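You operate a simulated robot arm through the tools that you are given. There is no shell and no other tool. Be economical: measure what you need, move in short steps, check, and stop when the job is done.

Carry out the task below with a simulated robot arm. There is one attempt and no reset: what you move stays moved.

TASK
On the work top of the long bench, make the tape roll and the watt label change places.

It is judged by the outcome, as a careful person would: the job done as asked, and still so three seconds after it is handed in. It fails if anything else is knocked over, pushed out of place, dropped, spilled or broken.

THE ROBOT
A 7-joint arm with a two-finger parallel gripper, fixed in place. Base frame: the origin is at the foot of the arm, x ahead of it, y to its left, z up; the work surface is at about z = 0. Lengths are in m, angles in degrees, forces in N, time in s.
With the tool pointing down near the work surface it reaches from about 0.22 to 0.58 m from the base axis. Its first joint turns from -66.0 to 66.0 degrees. Payload 2.5 kg.
Tool frame: the origin (TCP) lies between the finger pads and is the grasp point; the fingertips stand 0.023 m ahead of it; z points along the fingers, y is the line along which they close. The gripper opens to 0.094 m. The fingers are 0.038 m wide and 0.01 m thick; the gripper's body (0.054 by 0.096 m) begins 0.039 m behind the TCP.
Orientation is that of the tool frame in the base frame, as [roll, pitch, yaw] about the fixed x, y, z axes, in that order (R = Rz(yaw) Ry(pitch) Rx(roll)). With the fingers straight down and closing along the base's y, the tool's x points along the base's -x, its y along +y and its z along -z.

THE INTERFACE
- The arm moves only by the tool step_arm. Its argument "series" is a list that holds one entry, the list of rows, each a list of 7 numbers: the shift along the tool's x, y, z in cm, then the turn, a rotation vector about the tool's x, y, z in degrees, then the opening in per cent of the stroke, from 0 (shut) to 100 (fully open). In form: [[[dx, dy, dz, rx, ry, rz, gripper], ...]]. A call has 1 to 10 rows; each row shifts and turns the commanded pose from where the row before left it, along the tool's axes as they then stand. A row lasts 0.2 s, in which the tool goes at most 0.05 m and 8.6 degrees; a call with a longer step from one row to the next is refused whole, and so is a gripper value outside its range. A pose out of reach is approached as far as the arm can. The call stops where the force on the tool passes 40 N (or 10 N more than at its start, if that is more) or the arm is blocked; 0.2 s more then pass. The fingers move at their own pace (about 0.108 m/s each) and stop on an object; they squeeze with about 26 N. The grip force told is the motor's: it shows also when the fingers shut on nothing. Time passes only in rows, and 0.2 s behind the last, so rows that do not move let the fingers close. It gives the time, the measured TCP pose, the force on the tool (base axes), the opening and the grip force at its end, in the units of the frame above (readings bear some noise).
- Cameras (640 x 400 px; columns grow to the right, rows downward): "scene" is fixed at [0.0878, -0.3949, 0.5403]; the picture's right is [0.98, -0.21, 0.00], its down [-0.12, -0.58, -0.81] and it looks along [0.17, 0.79, -0.59] (base axes); focal length 328 px, centre (320, 200). "wrist" rides on the gripper at [-0.039, 0, -0.044] in the tool frame; the picture's right is [0.00, -1.00, 0.00], its down [0.97, 0.00, -0.24] and it looks along [0.24, 0.00, 0.97] (tool axes); focal length 218 px, centre (320, 200).
- get_image(camera): a new picture of that camera. No time passes.
- probe_pixels(camera, pixels): for up to 12 pixels [column, row] of the newest picture of that camera ("zoom" is the newest enlarged one), the place [x, y, z] in the base frame of the surface seen there, good to about 0.002 m. No time passes.
- inspect(camera, box): a new picture of the part [left, top, right, bottom] of that camera's present view, enlarged. No time passes.
- finish_job(): hands the job in; it is judged then, once.

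Work in short steps. Measure before you move; look again where a grasp or a placing could have gone wrong, and mend it. You have 80 turns and 38 pictures in all, the two below and enlarged ones among them. Open the gripper and draw the arm clear of the work before you hand the job in, unless the task says otherwise; then end with one line.

The tools are called after "Request:" as a command line: name --argument value ..., lists and objects as JSON in quotes. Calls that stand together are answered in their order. step_arm: Moves the arm, as the interface text tells. Its arguments: {"type":"object","properties":{"series":{"type":"array"}},"required":["series"]} The other tools are called the same way: get_image (camera) takes a picture; probe_pixels (camera, pixels) gives the place of the surface under pixels of a picture; inspect (camera, box) takes an enlarged picture of a part of a camera's view; finish_job () hands the job in.

At the start:

```text
time: 0.0
ee_pos: [0.3937, 0.1575, 0.3238]
ee_rot: [-180.0, 0.0, -180.0]
ft_force: [0.8, 0.3, 0.0]
gripper_width: 0.0939
grip_force: 0.1
```

scene: 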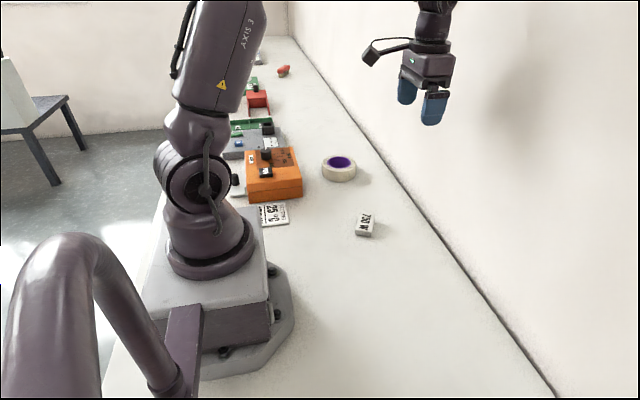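
wrist: 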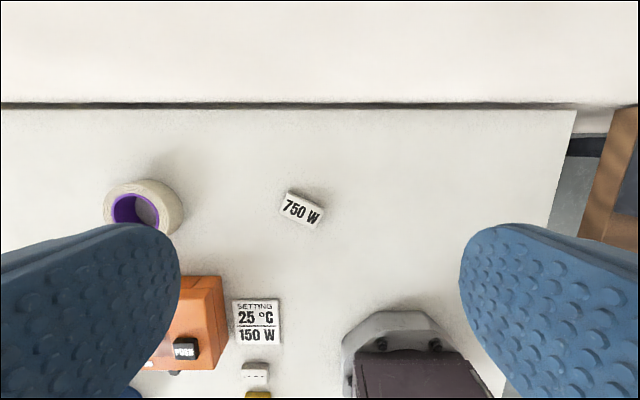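

The wrist view shows the tape roll at about (145,207) and a "750 W" block at (301,209). There is also a setting card at (257,322), so I'll enlarge the view and measure.

Request:
inspect --camera "wrist" --box '[80, 160, 360, 335]'

Request:
inspect --camera "scene" --box '[220, 50, 420, 250]'

Request:
probe_pixels --camera "wrist" --pixels '[[301, 209], [290, 193], [325, 207], [314, 225], [281, 212], [145, 183], [107, 205], [183, 210], [135, 210], [220, 285], [255, 372], [300, 250]]'

Request:
probe_pixels --camera "scene" --pixels '[[322, 168], [356, 168], [340, 180], [340, 157], [338, 169], [359, 213], [372, 216], [369, 231], [355, 229], [363, 222], [302, 180], [285, 150]]'

```text
2.29 times, centred on (220, 248) of wrist
```

zoom: 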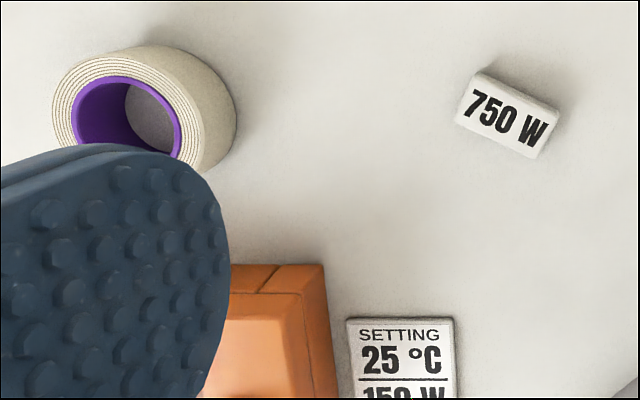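

```text
2.00 times, centred on (320, 150) of scene
```

zoom: 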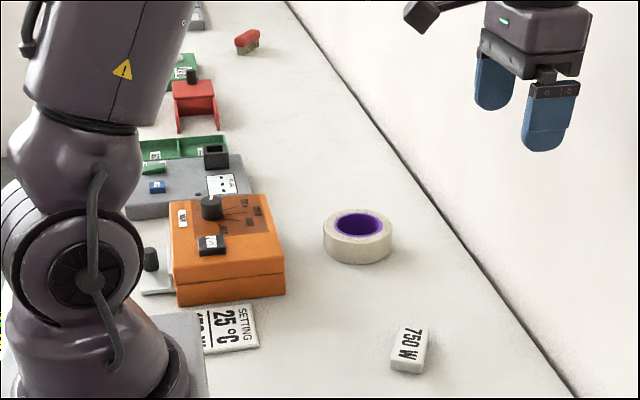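

```text
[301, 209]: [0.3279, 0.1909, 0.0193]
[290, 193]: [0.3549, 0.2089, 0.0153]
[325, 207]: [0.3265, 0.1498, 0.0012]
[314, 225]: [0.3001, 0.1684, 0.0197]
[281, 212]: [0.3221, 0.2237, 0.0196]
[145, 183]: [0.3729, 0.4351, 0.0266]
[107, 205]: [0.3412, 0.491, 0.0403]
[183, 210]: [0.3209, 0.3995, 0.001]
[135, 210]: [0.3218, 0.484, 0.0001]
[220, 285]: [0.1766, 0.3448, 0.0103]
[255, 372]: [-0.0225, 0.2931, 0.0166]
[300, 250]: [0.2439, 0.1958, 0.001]
```

```text
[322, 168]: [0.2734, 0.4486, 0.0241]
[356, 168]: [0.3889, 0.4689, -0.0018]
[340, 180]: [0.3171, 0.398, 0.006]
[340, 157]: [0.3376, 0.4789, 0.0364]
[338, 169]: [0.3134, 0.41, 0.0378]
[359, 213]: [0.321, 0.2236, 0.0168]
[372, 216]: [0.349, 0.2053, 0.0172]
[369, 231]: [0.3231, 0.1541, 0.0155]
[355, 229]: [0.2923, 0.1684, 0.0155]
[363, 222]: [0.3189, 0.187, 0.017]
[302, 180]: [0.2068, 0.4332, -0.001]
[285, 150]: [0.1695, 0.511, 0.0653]
```

The tape is near (0.32, 0.44) and about 0.04 m tall. The watt label is near (0.323, 0.188) and about 0.017 m tall. I'll move between them for a top-down look before measuring exactly.

Request:
step_arm --series '[[[0, 4, 0, 0, 0, 0, 100], [0, 4, 0, 0, 0, 0, 100], [0, 4, 0, 0, 0, 0, 100], [0, 4, 0, 0, 0, 0, 100], [0, 4, 0, 0, 0, 0, 100], [0, 4, 0, 0, 0, 0, 100], [0, 1, 0, 0, 0, 0, 100], [0, 0, 0, 0, 0, 0, 100]]]'

Request:
get_image --camera "wrist"

```text
time: 1.8
ee_pos: [0.3922, 0.4068, 0.324]
ee_rot: [-180.0, 0.0, -180.0]
ft_force: [1.2, -0.2, 0.1]
gripper_width: 0.094
grip_force: 0.0
```

```text
33 pictures are left
```

wrist: 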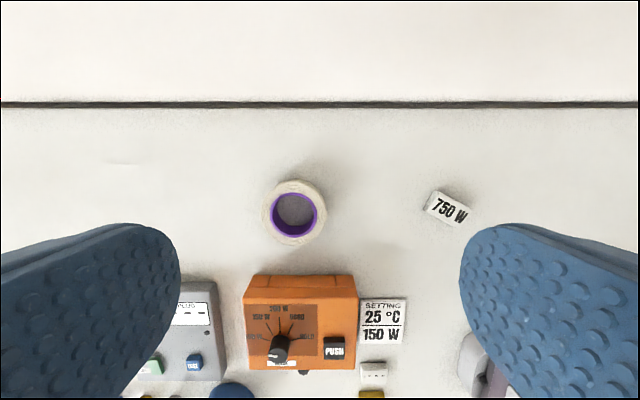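

Now both are visible: the tape is centred near (294,212) and the label near (447,209). I'll enlarge each and probe their edges.

Request:
inspect --camera "wrist" --box '[240, 160, 480, 310]'

Request:
probe_pixels --camera "zoom" --pixels '[[62, 142], [220, 142], [140, 60], [140, 220], [140, 135], [88, 142], [205, 142], [500, 105], [600, 150], [575, 178], [486, 130], [145, 310]]'

```text
2.67 times, centred on (360, 235) of wrist
```

zoom: 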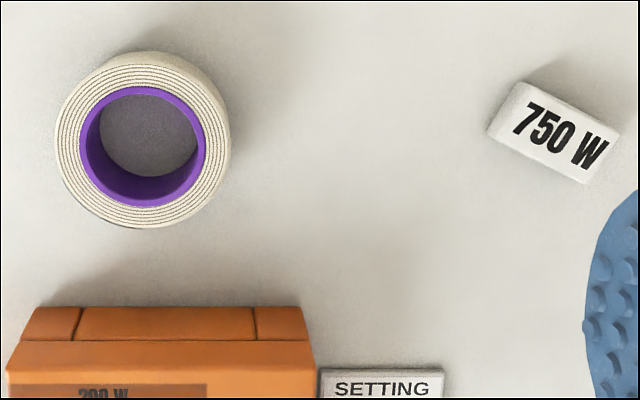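

```text
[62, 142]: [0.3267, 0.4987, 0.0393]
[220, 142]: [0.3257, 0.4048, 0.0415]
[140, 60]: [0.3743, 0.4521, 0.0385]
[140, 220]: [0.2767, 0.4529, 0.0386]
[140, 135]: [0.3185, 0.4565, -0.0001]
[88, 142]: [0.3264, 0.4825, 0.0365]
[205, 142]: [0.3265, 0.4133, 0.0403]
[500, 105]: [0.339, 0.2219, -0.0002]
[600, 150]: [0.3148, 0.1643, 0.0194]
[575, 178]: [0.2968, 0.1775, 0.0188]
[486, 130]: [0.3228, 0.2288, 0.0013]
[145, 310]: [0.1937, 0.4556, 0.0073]
```

The tape is centred near (0.326, 0.452), with an outer diameter of about 0.098, a 0.07 hole and a height of 0.04. I can grip it by its wall. First I go above the label and turn about 29° so the fingers close along its long axis.

Request:
step_arm --series '[[[1.4, -4.3, 1, 0, 0, 0, 100], [1.4, -4.3, 2, 0, 0, 0, 100], [1.4, -4.3, 2, 0, 0, 0, 100], [1.4, -4.3, 2, 0, 0, 0, 100], [1.3, -4.2, 2, 0, 0, 0, 100], [0, 0, 2, 0, 0, 7.25, 100], [0, 0, 2, 0, 0, 7.25, 100], [0, 0, 1, 0, 0, 7.25, 100], [0, 0, 0, 0, 0, 7.25, 100], [0, 0, 0, 0, 0, 0, 100]]]'

Request:
get_image --camera "wrist"

```text
time: 4.0
ee_pos: [0.3247, 0.1932, 0.1839]
ee_rot: [180.0, -0.1, 150.9]
ft_force: [0.4, 0.0, -0.3]
gripper_width: 0.094
grip_force: 0.0
```

```text
31 pictures are left
```

wrist: 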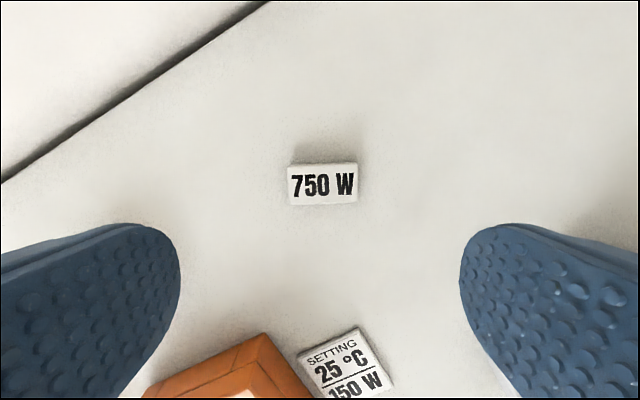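

The label is now nearly square in the view, spanning (289–357, 163–204). I'll probe its top corners.

Request:
probe_pixels --camera "wrist" --pixels '[[291, 170], [355, 167], [355, 200], [292, 203], [323, 185], [289, 185], [356, 183], [323, 167], [323, 202]]'

```text
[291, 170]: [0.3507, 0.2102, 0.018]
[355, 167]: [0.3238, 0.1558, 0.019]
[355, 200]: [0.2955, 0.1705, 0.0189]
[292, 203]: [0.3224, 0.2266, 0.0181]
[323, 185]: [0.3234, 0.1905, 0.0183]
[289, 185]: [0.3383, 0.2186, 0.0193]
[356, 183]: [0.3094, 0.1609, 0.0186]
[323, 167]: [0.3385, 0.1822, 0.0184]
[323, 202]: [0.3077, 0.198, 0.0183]
```

The label's centre is (0.323, 0.191), its top is at 0.0185 and its axis is about 26.5° off y. I'll correct the aim by −2.5° and −0.3 cm, descend and grip.

Request:
step_arm --series '[[[0, -0.3, 3, 0, 0, -2.5, 100], [0, 0, 4, 0, 0, 0, 100], [0, 0, 4, 0, 0, 0, 100], [0, 0, 2.5, 0, 0, 0, 100], [0, 0, 1.2, 0, 0, 0, 100], [0, 0, 1, 0, 0, 0, 100], [0, 0, 0, 0, 0, 0, 100]]]'

Request:
get_image --camera "wrist"

```text
time: 5.6
ee_pos: [0.3234, 0.19, 0.0267]
ee_rot: [-180.0, 0.0, 153.5]
ft_force: [0.3, -0.2, -0.3]
gripper_width: 0.094
grip_force: 0.1
```

```text
30 pictures are left
```

wrist: 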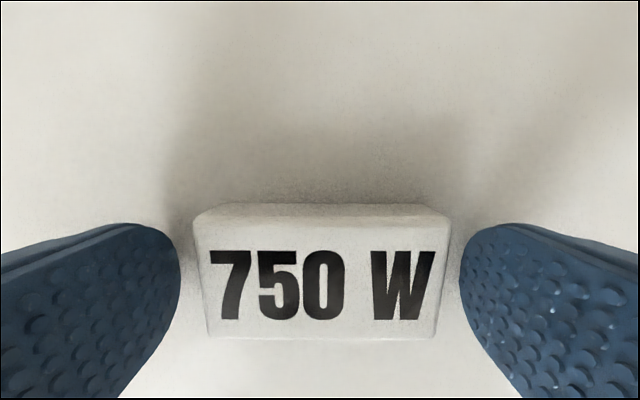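

The label sits centred and square between the pads, so I close and lift.

Request:
step_arm --series '[[[0, 0, 0, 0, 0, 0, 60], [0, 0, 0, 0, 0, 0, 50], [0, 0, 0, 0, 0, 0, 50], [0, 0, 0, 0, 0, 0, 50], [0, 0, -2, 0, 0, 0, 50], [0, 0, -3, 0, 0, 0, 50], [0, 0, -3, 0, 0, 0, 50], [0, 0, 0, 0, 0, 0, 50]]]'

Request:
get_image --camera "wrist"

```text
time: 7.4
ee_pos: [0.3244, 0.192, 0.1083]
ee_rot: [-180.0, 0.0, 153.5]
ft_force: [0.2, -0.1, -0.6]
gripper_width: 0.0691
grip_force: 25.7
```

```text
29 pictures are left
```

wrist: 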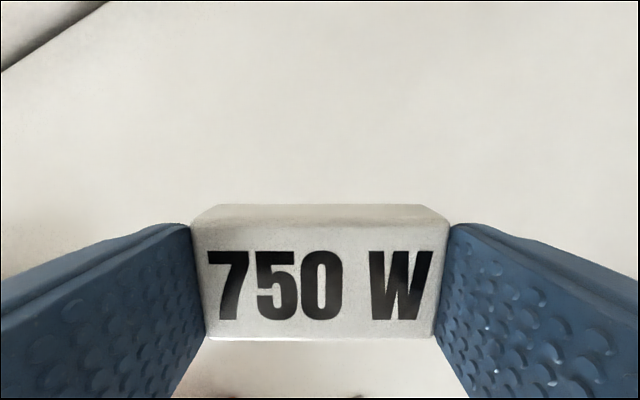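

The label is held, at 0.069 m width and 26 N. I carry it to a clear temporary spot near (0.40, 0.31), set it down gently and release.

Request:
step_arm --series '[[[-0.38, 3.49, 0, 0, 0, 0, 50], [-0.38, 3.49, 0, 0, 0, 0, 50], [-0.38, 3.49, 0, 0, 0, 0, 50], [-0.4, 3.48, 0, 0, 0, 0, 50], [0, 0, 3, 0, 0, 0, 50], [0, 0, 3, 0, 0, 0, 50], [0, 0, 1.3, 0, 0, 0, 50], [0, 0, 0.4, 0, 0, 0, 50], [0, 0, 0.2, 0, 0, 0, 50], [0, 0, 0, 0, 0, 0, 50]]]'

```text
time: 9.6
ee_pos: [0.3988, 0.3101, 0.028]
ee_rot: [180.0, 0.0, 153.6]
ft_force: [0.2, 0.2, 0.2]
gripper_width: 0.069
grip_force: 26.0
```

It's still about 1 mm above its original grasp height with no contact force. I lower that last bit, release and retreat upward.

Request:
step_arm --series '[[[0, 0, 0.12, 0, 0, 0, 50], [0, 0, 0, 0, 0, 0, 50], [0, 0, 0, 0, 0, 0, 85], [0, 0, 0, 0, 0, 0, 100], [0, 0, 0, 0, 0, 0, 100], [0, 0, -3, 0, 0, 0, 100], [0, 0, -4, 0, 0, 0, 100], [0, 0, -4, 0, 0, 0, 100], [0, 0, -3, 0, 0, 0, 100], [0, 0, 0, 0, 0, 0, 100]]]'

Request:
get_image --camera "wrist"

```text
time: 11.8
ee_pos: [0.4005, 0.3117, 0.1661]
ee_rot: [179.9, -0.1, 153.5]
ft_force: [-1.1, 0.3, 0.0]
gripper_width: 0.094
grip_force: 0.0
```

```text
28 pictures are left
```

wrist: 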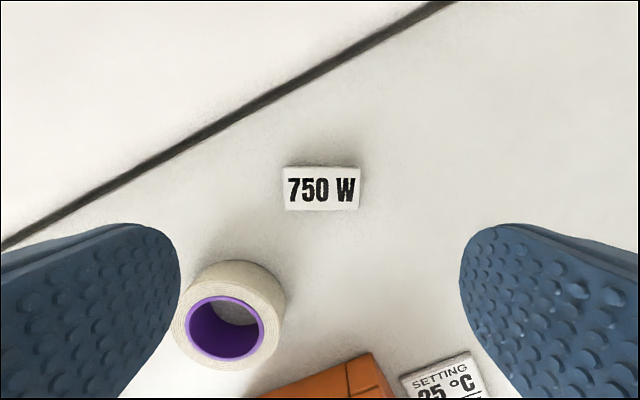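

The label is set down flat. I turn back to square and go over the tape's near wall at (0.326, 0.411), narrowing the fingers to about 45 mm.

Request:
step_arm --series '[[[0, 0, 0, 0, 0, -6.6, 90], [0, 0, 0, 0, 0, -6.6, 70], [0, 0, 0, 0, 0, -6.6, 50], [0, 0, 0, 0, 0, -6.7, 48], [2.5, 3.3, 0, 0, 0, 0, 48], [2.5, 3.3, 0, 0, 0, 0, 48], [2.45, 3.35, 0, 0, 0, 0, 48], [0, 0, 0, 0, 0, 0, 48]]]'

Request:
get_image --camera "wrist"

```text
time: 13.6
ee_pos: [0.3268, 0.4096, 0.1653]
ee_rot: [180.0, 0.0, 180.0]
ft_force: [-0.5, -0.5, -0.6]
gripper_width: 0.0452
grip_force: 0.0
```

```text
27 pictures are left
```

wrist: 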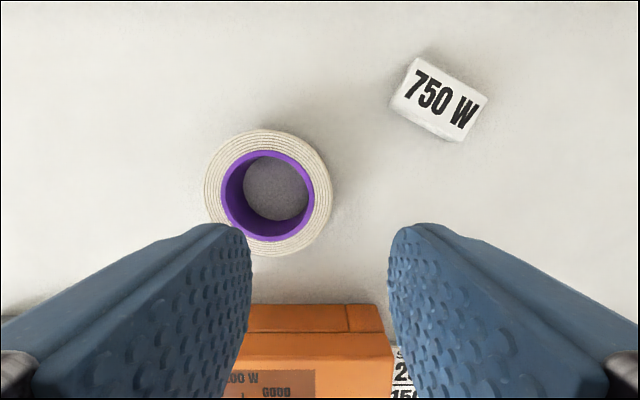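

The tape ring is visible around (268,193). I probe its rim for an exact centre and wall.

Request:
probe_pixels --camera "wrist" --pixels '[[206, 190], [328, 193], [268, 133], [268, 250], [220, 193], [316, 193], [268, 154], [268, 236], [310, 193], [224, 193], [285, 195]]'

```text
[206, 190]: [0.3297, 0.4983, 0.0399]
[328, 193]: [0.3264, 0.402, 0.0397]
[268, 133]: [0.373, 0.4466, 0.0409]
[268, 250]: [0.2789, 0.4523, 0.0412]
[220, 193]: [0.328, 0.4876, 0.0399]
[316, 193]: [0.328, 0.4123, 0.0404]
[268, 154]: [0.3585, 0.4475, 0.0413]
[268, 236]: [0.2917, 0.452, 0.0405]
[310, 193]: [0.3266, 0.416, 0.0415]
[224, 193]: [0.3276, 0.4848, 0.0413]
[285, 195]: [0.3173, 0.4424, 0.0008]
```

The tape's centre is (0.3265, 0.450) with outer radius 0.048 and inner radius 0.035. The planned straddle clears both walls, so I descend to z ≈ 0.031.

Request:
step_arm --series '[[[0, 0.13, 4, 0, 0, 0, 48], [0, 0, 4, 0, 0, 0, 48], [0, 0, 2, 0, 0, 0, 48], [0, 0, 2, 0, 0, 0, 48], [0, 0, 1.4, 0, 0, 0, 48], [0, 0, 0, 0, 0, 0, 48]]]'

Request:
get_image --camera "wrist"

```text
time: 15.0
ee_pos: [0.3249, 0.4092, 0.0315]
ee_rot: [-180.0, 0.0, -180.0]
ft_force: [0.2, -0.4, -0.1]
gripper_width: 0.0451
grip_force: 0.0
```

```text
26 pictures are left
```

wrist: 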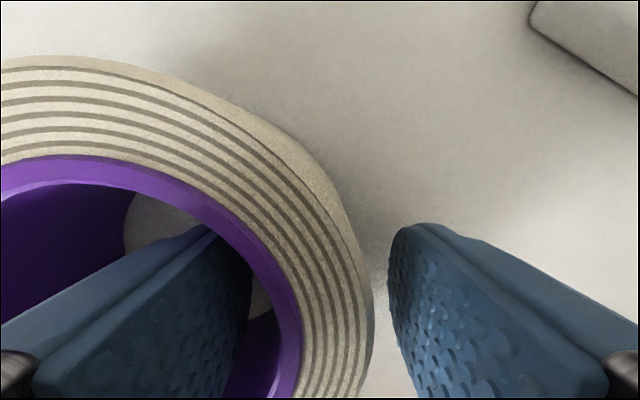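

The fingers straddle the wall cleanly. I close, lift and check.

Request:
step_arm --series '[[[0, 0, 0, 0, 0, 0, 25], [0, 0, 0, 0, 0, 0, 5], [0, 0, 0, 0, 0, 0, 5], [0, 0, 0, 0, 0, 0, 5], [0, 0, -1, 0, 0, 0, 5], [0, 0, -3, 0, 0, 0, 5], [0, 0, -4, 0, 0, 0, 5], [0, 0, -3, 0, 0, 0, 5], [0, 0, 0, 0, 0, 0, 5]]]'

Request:
get_image --camera "wrist"

Request:
get_image --camera "scene"

```text
time: 17.0
ee_pos: [0.3249, 0.4077, 0.1433]
ee_rot: [180.0, -0.1, 180.0]
ft_force: [-0.7, 0.6, -2.6]
gripper_width: 0.0232
grip_force: 26.1
```

```text
25 pictures are left
```

wrist: 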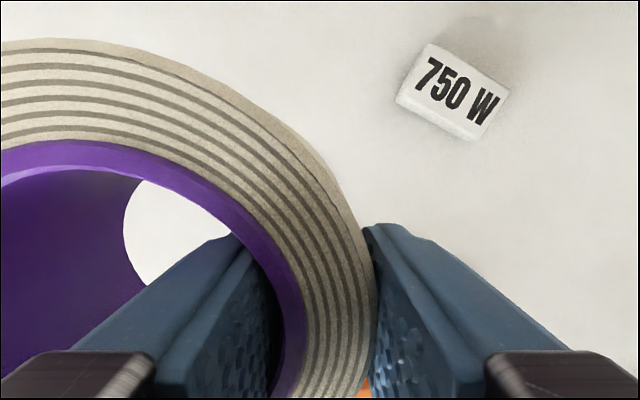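

```text
24 pictures are left
```

scene: 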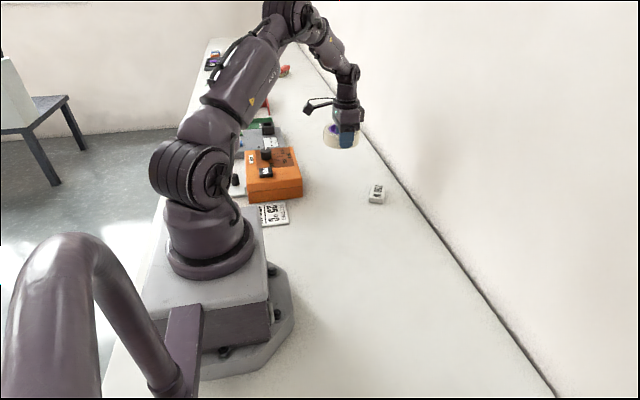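

The tape is held level and the label is clear. I carry the tape to the label's old place, keeping the TCP 0.040 to the right of the tape centre, so the target is about (0.3215, 0.151).

Request:
step_arm --series '[[[0.05, -2.6, 0, 0, 0, 0, 5], [0.05, -3.8, 0, 0, 0, 0, 5], [0.05, -4, 0, 0, 0, 0, 5], [0.05, -4, 0, 0, 0, 0, 5], [0.05, -4, 0, 0, 0, 0, 5], [0.05, -4, 0, 0, 0, 0, 5], [0.05, -3.25, 0, 0, 0, 0, 5], [0, 0, 0, 0, 0, 0, 5]]]'

Request:
get_image --camera "scene"

Request:
get_image --camera "wrist"

```text
time: 18.8
ee_pos: [0.3219, 0.1526, 0.1425]
ee_rot: [180.0, 0.1, 180.0]
ft_force: [0.0, -0.9, -2.0]
gripper_width: 0.0231
grip_force: 25.3
```

```text
23 pictures are left
```

scene: 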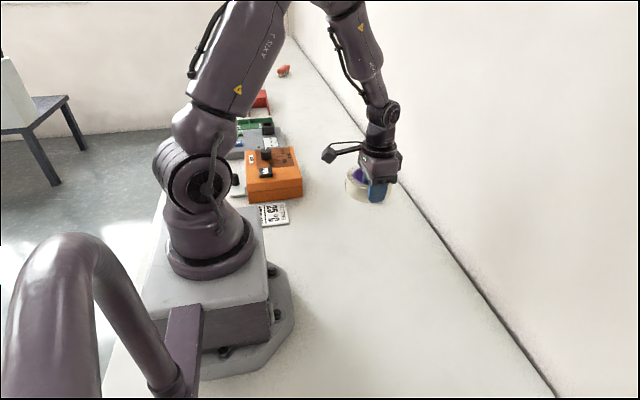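

```text
22 pictures are left
```

wrist: 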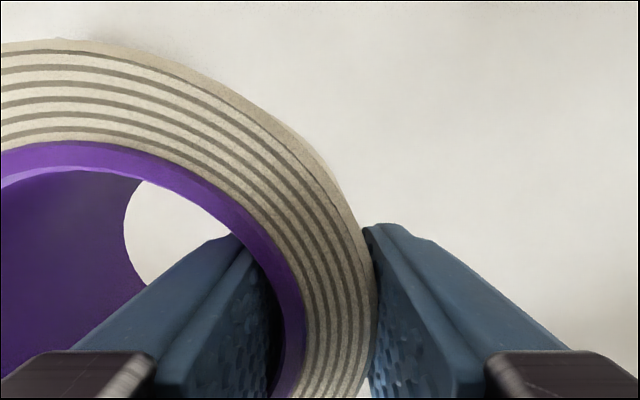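

The tape is in place above the old label spot and the bench below is empty. I lower it to just above the contact height.

Request:
step_arm --series '[[[0, -0.1, 4, 0, 0, 0, 5], [0, 0, 4, 0, 0, 0, 5], [0, 0, 2, 0, 0, 0, 5], [0, 0, 0.7, 0, 0, 0, 5], [0, 0, 0.3, 0, 0, 0, 5], [0, 0, 0, 0, 0, 0, 5]]]'

```text
time: 20.2
ee_pos: [0.3216, 0.1532, 0.0324]
ee_rot: [179.9, 0.0, 179.9]
ft_force: [0.5, -0.1, -2.7]
gripper_width: 0.0229
grip_force: 25.9
```

The force still shows the hanging weight (−2.7 N), so it's within about 1 mm of contact. I lower slightly more, open and rise.

Request:
step_arm --series '[[[0, 0, 0.1, 0, 0, 0, 5], [0, 0, 0, 0, 0, 0, 5]]]'

```text
time: 20.8
ee_pos: [0.3212, 0.1539, 0.0315]
ee_rot: [180.0, 0.1, 179.9]
ft_force: [-0.6, 0.0, 3.0]
gripper_width: 0.023
grip_force: 25.9
```

Contact is felt (+3 N), so I release to 48 % and go straight up.

Request:
step_arm --series '[[[0, 0, 0, 0, 0, 0, 30], [0, 0, 0, 0, 0, 0, 48], [0, 0, 0, 0, 0, 0, 48], [0, 0, -2, 0, 0, 0, 48], [0, 0, -3, 0, 0, 0, 48], [0, 0, -4, 0, 0, 0, 48], [0, 0, -4, 0, 0, 0, 48], [0, 0, 0, 0, 0, 0, 48]]]'

Request:
get_image --camera "wrist"

```text
time: 22.6
ee_pos: [0.3227, 0.1517, 0.1618]
ee_rot: [-180.0, 0.1, 180.0]
ft_force: [0.2, 0.3, 0.1]
gripper_width: 0.045
grip_force: 0.0
```

```text
21 pictures are left
```

wrist: 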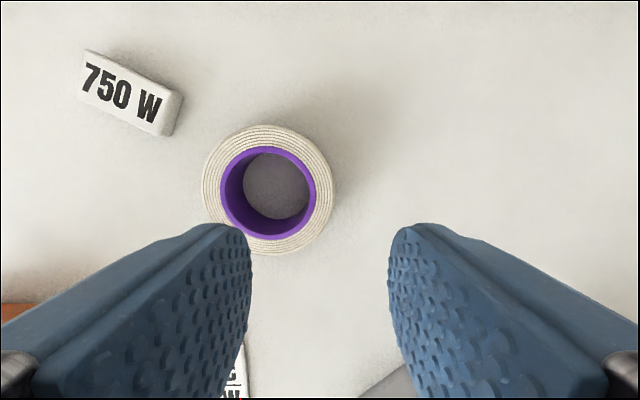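

The tape stands flat at (268,189). I probe its centre, then compare with the target (0.323, 0.191).

Request:
probe_pixels --camera "wrist" --pixels '[[206, 190], [330, 190], [268, 129], [268, 248]]'

Request:
step_arm --series '[[[-1.95, 4, -1, 0, 0, 6.6, 70], [0, 0, 0, 0, 0, 6.6, 100], [0, 0, 0, 0, 0, 6.6, 100], [0, 0, 0, 0, 0, 6.7, 100], [0, 0, 0, 0, 0, 0, 100]]]'

```text
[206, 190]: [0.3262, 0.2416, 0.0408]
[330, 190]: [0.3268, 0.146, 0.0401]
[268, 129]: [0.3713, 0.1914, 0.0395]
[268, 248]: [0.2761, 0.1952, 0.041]
```

```text
time: 23.8
ee_pos: [0.3408, 0.1939, 0.1712]
ee_rot: [180.0, 0.0, 153.4]
ft_force: [0.6, 0.1, 0.1]
gripper_width: 0.0943
grip_force: 0.1
```

The tape centre is (0.324, 0.1935), within 3 mm of the target. Now I go over the label, with the yaw already turned.

Request:
step_arm --series '[[[0, 3.3, 0, 0, 0, 0, 100], [0, 3.3, 0, 0, 0, 0, 100], [0, 3.3, 0, 0, 0, 0, 100], [0, 3.2, 0, 0, 0, 0, 100], [0, 0, 0, 0, 0, 0, 100]]]'

Request:
get_image --camera "wrist"

```text
time: 25.0
ee_pos: [0.3992, 0.311, 0.1694]
ee_rot: [180.0, 0.1, 153.4]
ft_force: [0.7, -0.9, -0.9]
gripper_width: 0.0941
grip_force: 0.1
```

```text
20 pictures are left
```

wrist: 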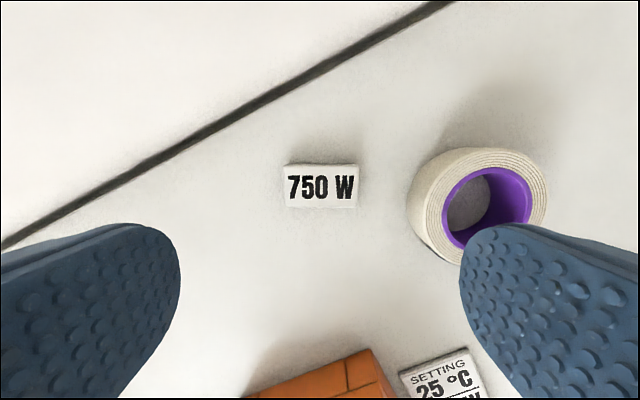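

The label is square between the fingers and the right finger clears the tape by more than 15 mm. I descend to z ≈ 0.027.

Request:
step_arm --series '[[[0, 0, 4, 0, 0, 0, 100], [0, 0, 4, 0, 0, 0, 100], [0, 0, 3, 0, 0, 0, 100], [0, 0, 2, 0, 0, 0, 100], [0, 0, 1.2, 0, 0, 0, 100], [0, 0, 0, 0, 0, 0, 100]]]'

Request:
get_image --camera "wrist"

```text
time: 26.4
ee_pos: [0.4012, 0.3103, 0.0311]
ee_rot: [179.9, 0.0, 153.5]
ft_force: [0.0, -0.9, 0.1]
gripper_width: 0.094
grip_force: 0.1
```

```text
19 pictures are left
```

wrist: 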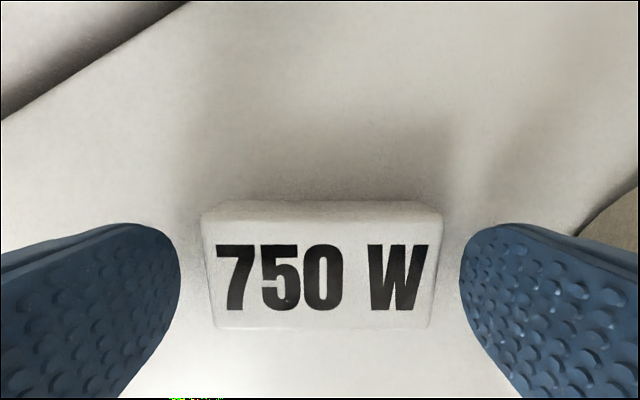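

The TCP is at 0.031, so I go 4 mm lower, close and lift.

Request:
step_arm --series '[[[0, 0, 0.4, 0, 0, 0, 100], [0, 0, 0, 0, 0, 0, 60], [0, 0, 0, 0, 0, 0, 50], [0, 0, 0, 0, 0, 0, 50], [0, 0, 0, 0, 0, 0, 50], [0, 0, -2, 0, 0, 0, 50], [0, 0, -4, 0, 0, 0, 50], [0, 0, -3, 0, 0, 0, 50], [0, 0, 0, 0, 0, 0, 50]]]'

Request:
get_image --camera "wrist"

```text
time: 28.4
ee_pos: [0.3982, 0.3114, 0.119]
ee_rot: [-180.0, 0.1, 153.5]
ft_force: [0.8, 0.9, -1.2]
gripper_width: 0.0692
grip_force: 26.1
```

```text
18 pictures are left
```

wrist: 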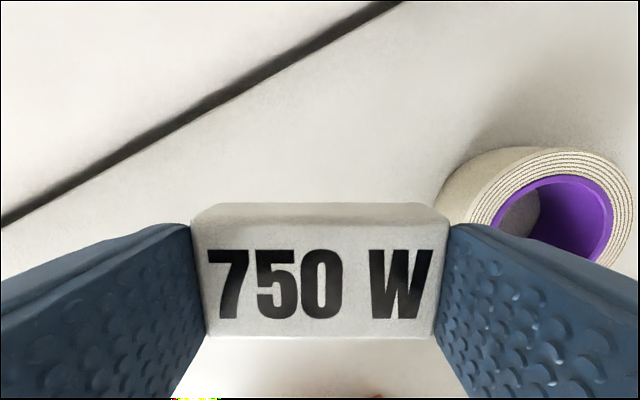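

The label is held again. I carry it to the tape's old centre, (0.3265, 0.450), and lower to about 3 mm above contact.

Request:
step_arm --series '[[[3.18, 2.3, 0, 0, 0, 0, 50], [3.18, 2.3, 0, 0, 0, 0, 50], [3.18, 2.3, 0, 0, 0, 0, 50], [3.18, 2.28, 0, 0, 0, 0, 50], [0, 0, 3, 0, 0, 0, 50], [0, 0, 3, 0, 0, 0, 50], [0, 0, 2, 0, 0, 0, 50], [0, 0, 0.7, 0, 0, 0, 50], [0, 0, 0, 0, 0, 0, 50]]]'

Request:
get_image --camera "scene"

```text
time: 30.4
ee_pos: [0.3262, 0.4509, 0.0254]
ee_rot: [-180.0, 0.0, 153.5]
ft_force: [-0.3, 0.5, -0.5]
gripper_width: 0.069
grip_force: 26.3
```

```text
17 pictures are left
```

scene: 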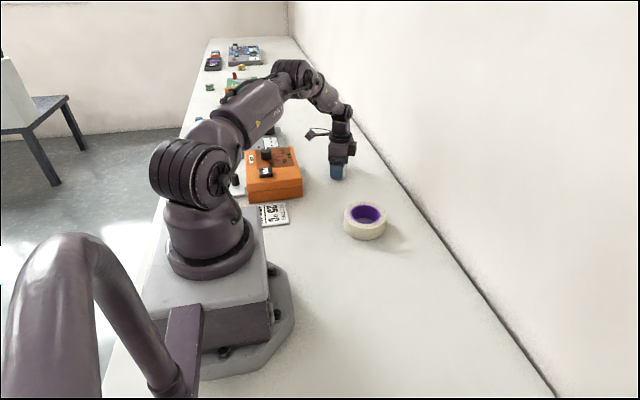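

The reading is near contact height (0.0254) with no load yet. I lower in 0.5 mm steps, watching the force.

Request:
step_arm --series '[[[0, 0, 0.05, 0, 0, 0, 50], [0, 0, 0.05, 0, 0, 0, 50], [0, 0, 0, 0, 0, 0, 50]]]'

```text
time: 31.2
ee_pos: [0.3249, 0.4507, 0.0272]
ee_rot: [180.0, 0.1, 153.5]
ft_force: [1.0, 0.1, -0.9]
gripper_width: 0.0689
grip_force: 25.6
```

Request:
step_arm --series '[[[0, 0, 0.08, 0, 0, 0, 50], [0, 0, 0, 0, 0, 0, 50]]]'

Request:
get_image --camera "wrist"

```text
time: 31.8
ee_pos: [0.3268, 0.4506, 0.0267]
ee_rot: [-179.9, 0.0, 153.6]
ft_force: [-3.0, 0.4, 3.1]
gripper_width: 0.0691
grip_force: 26.1
```

```text
16 pictures are left
```

wrist: 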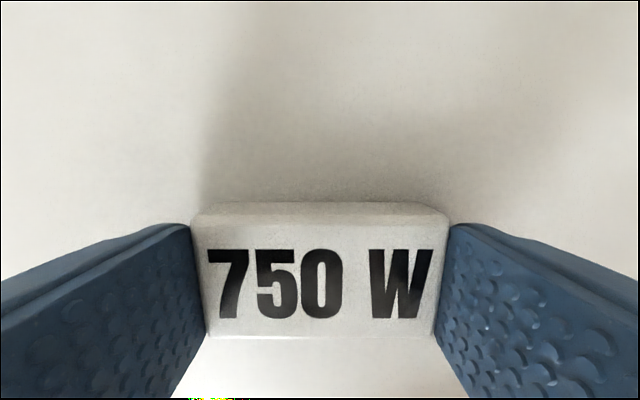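

Contact is felt (+3 N). I release, rise, and back away to the right and up.

Request:
step_arm --series '[[[0, 0, 0, 0, 0, 0, 85], [0, 0, 0, 0, 0, 0, 100], [0, 0, 0, 0, 0, 0, 100], [0, 0, -3, 0, 0, 0, 100], [0, 0, -4, 0, 0, 0, 100], [0, 0, -4, 0, 0, 0, 100], [0, 0, -4, 0, 0, 0, 100], [-2, -3, -3, 0, 0, 0, 100], [-2, -3, -3, 0, 0, 0, 100], [0, 0, 0, 0, 0, 0, 100]]]'

Request:
get_image --camera "wrist"

Request:
get_image --camera "scene"

```text
time: 34.0
ee_pos: [0.3341, 0.3784, 0.2371]
ee_rot: [-180.0, -0.1, 153.4]
ft_force: [0.3, 0.1, -0.2]
gripper_width: 0.0941
grip_force: 0.1
```

```text
15 pictures are left
```

wrist: 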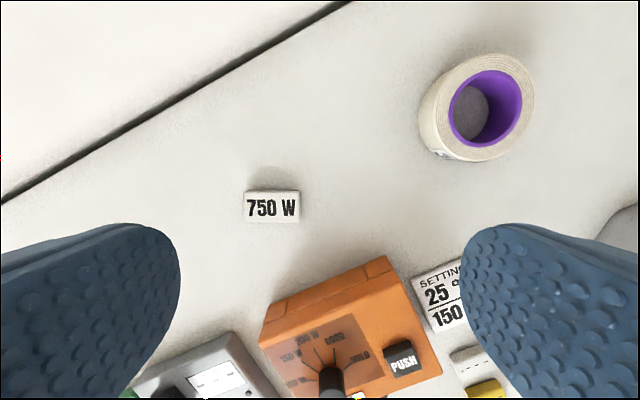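

```text
14 pictures are left
```

scene: 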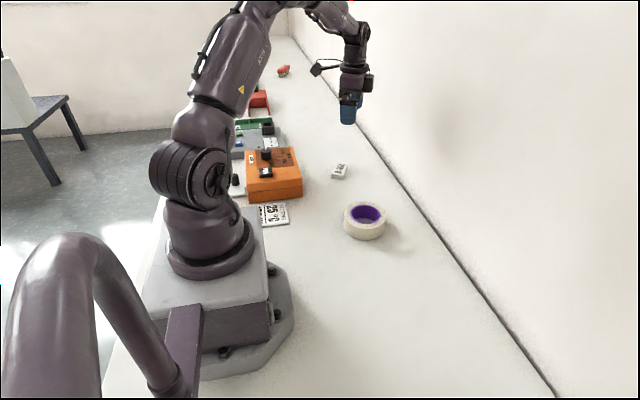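

Both stand in each other's places and everything else looks unmoved. I check the label's final centre and a small dark mark at the tape's edge (440,153).

Request:
probe_pixels --camera "wrist" --pixels '[[271, 207], [246, 198], [298, 197], [298, 218], [246, 220]]'

Request:
inspect --camera "wrist" --box '[390, 40, 560, 180]'

```text
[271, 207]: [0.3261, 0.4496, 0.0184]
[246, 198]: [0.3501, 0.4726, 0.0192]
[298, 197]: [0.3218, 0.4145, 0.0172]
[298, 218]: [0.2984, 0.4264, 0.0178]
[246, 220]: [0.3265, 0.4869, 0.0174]
```

```text
2.86 times, centred on (475, 110) of wrist
```

zoom: 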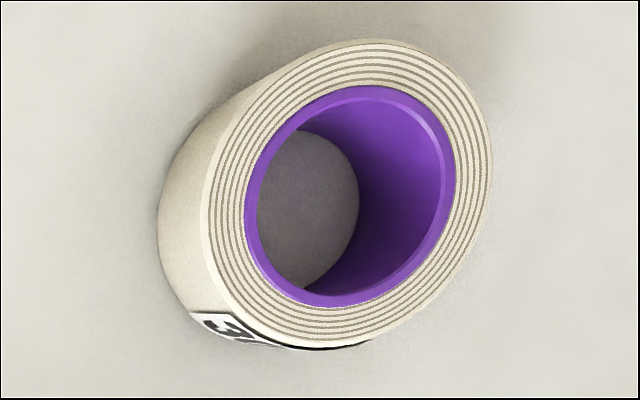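

The label's centre is (0.325, 0.450), which is right. A printed patch shows on the tape's side facing the base, so I look at it from that side to be sure what it is.

Request:
step_arm --series '[[[0.9, -3.47, 0, 0, 0, 0, 100], [0.9, -3.47, 0, 0, 0, 0, 100], [0.9, -3.47, 0.5, 0, 0, 0, 100], [0.9, -3.47, 0.5, 0, 0, 0, 100], [0, 0, 0, 0, 0, 0, 100]]]'

Request:
get_image --camera "wrist"

```text
time: 35.2
ee_pos: [0.2395, 0.2689, 0.2283]
ee_rot: [180.0, 0.0, 153.5]
ft_force: [0.8, -0.9, 0.5]
gripper_width: 0.0941
grip_force: 0.0
```

```text
12 pictures are left
```

wrist: 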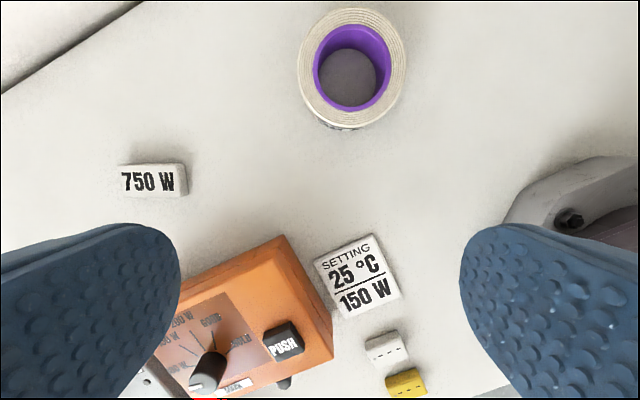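

Request:
inspect --camera "wrist" --box '[300, 80, 400, 150]'

```text
5.71 times, centred on (350, 115) of wrist
```

zoom: 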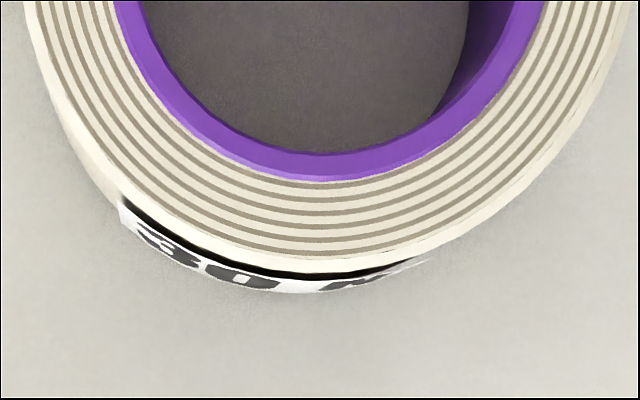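

The patch is just the roll's own "30 M" length marking. The swap is done, the gripper is open and the arm is clear, so I hand it in.

Request:
finish_job

```text
The job is handed in.
```

The tape roll and the 750 W label have changed places, each within about 3 mm of the other's old centre, and nothing else on the bench appears to have moved.
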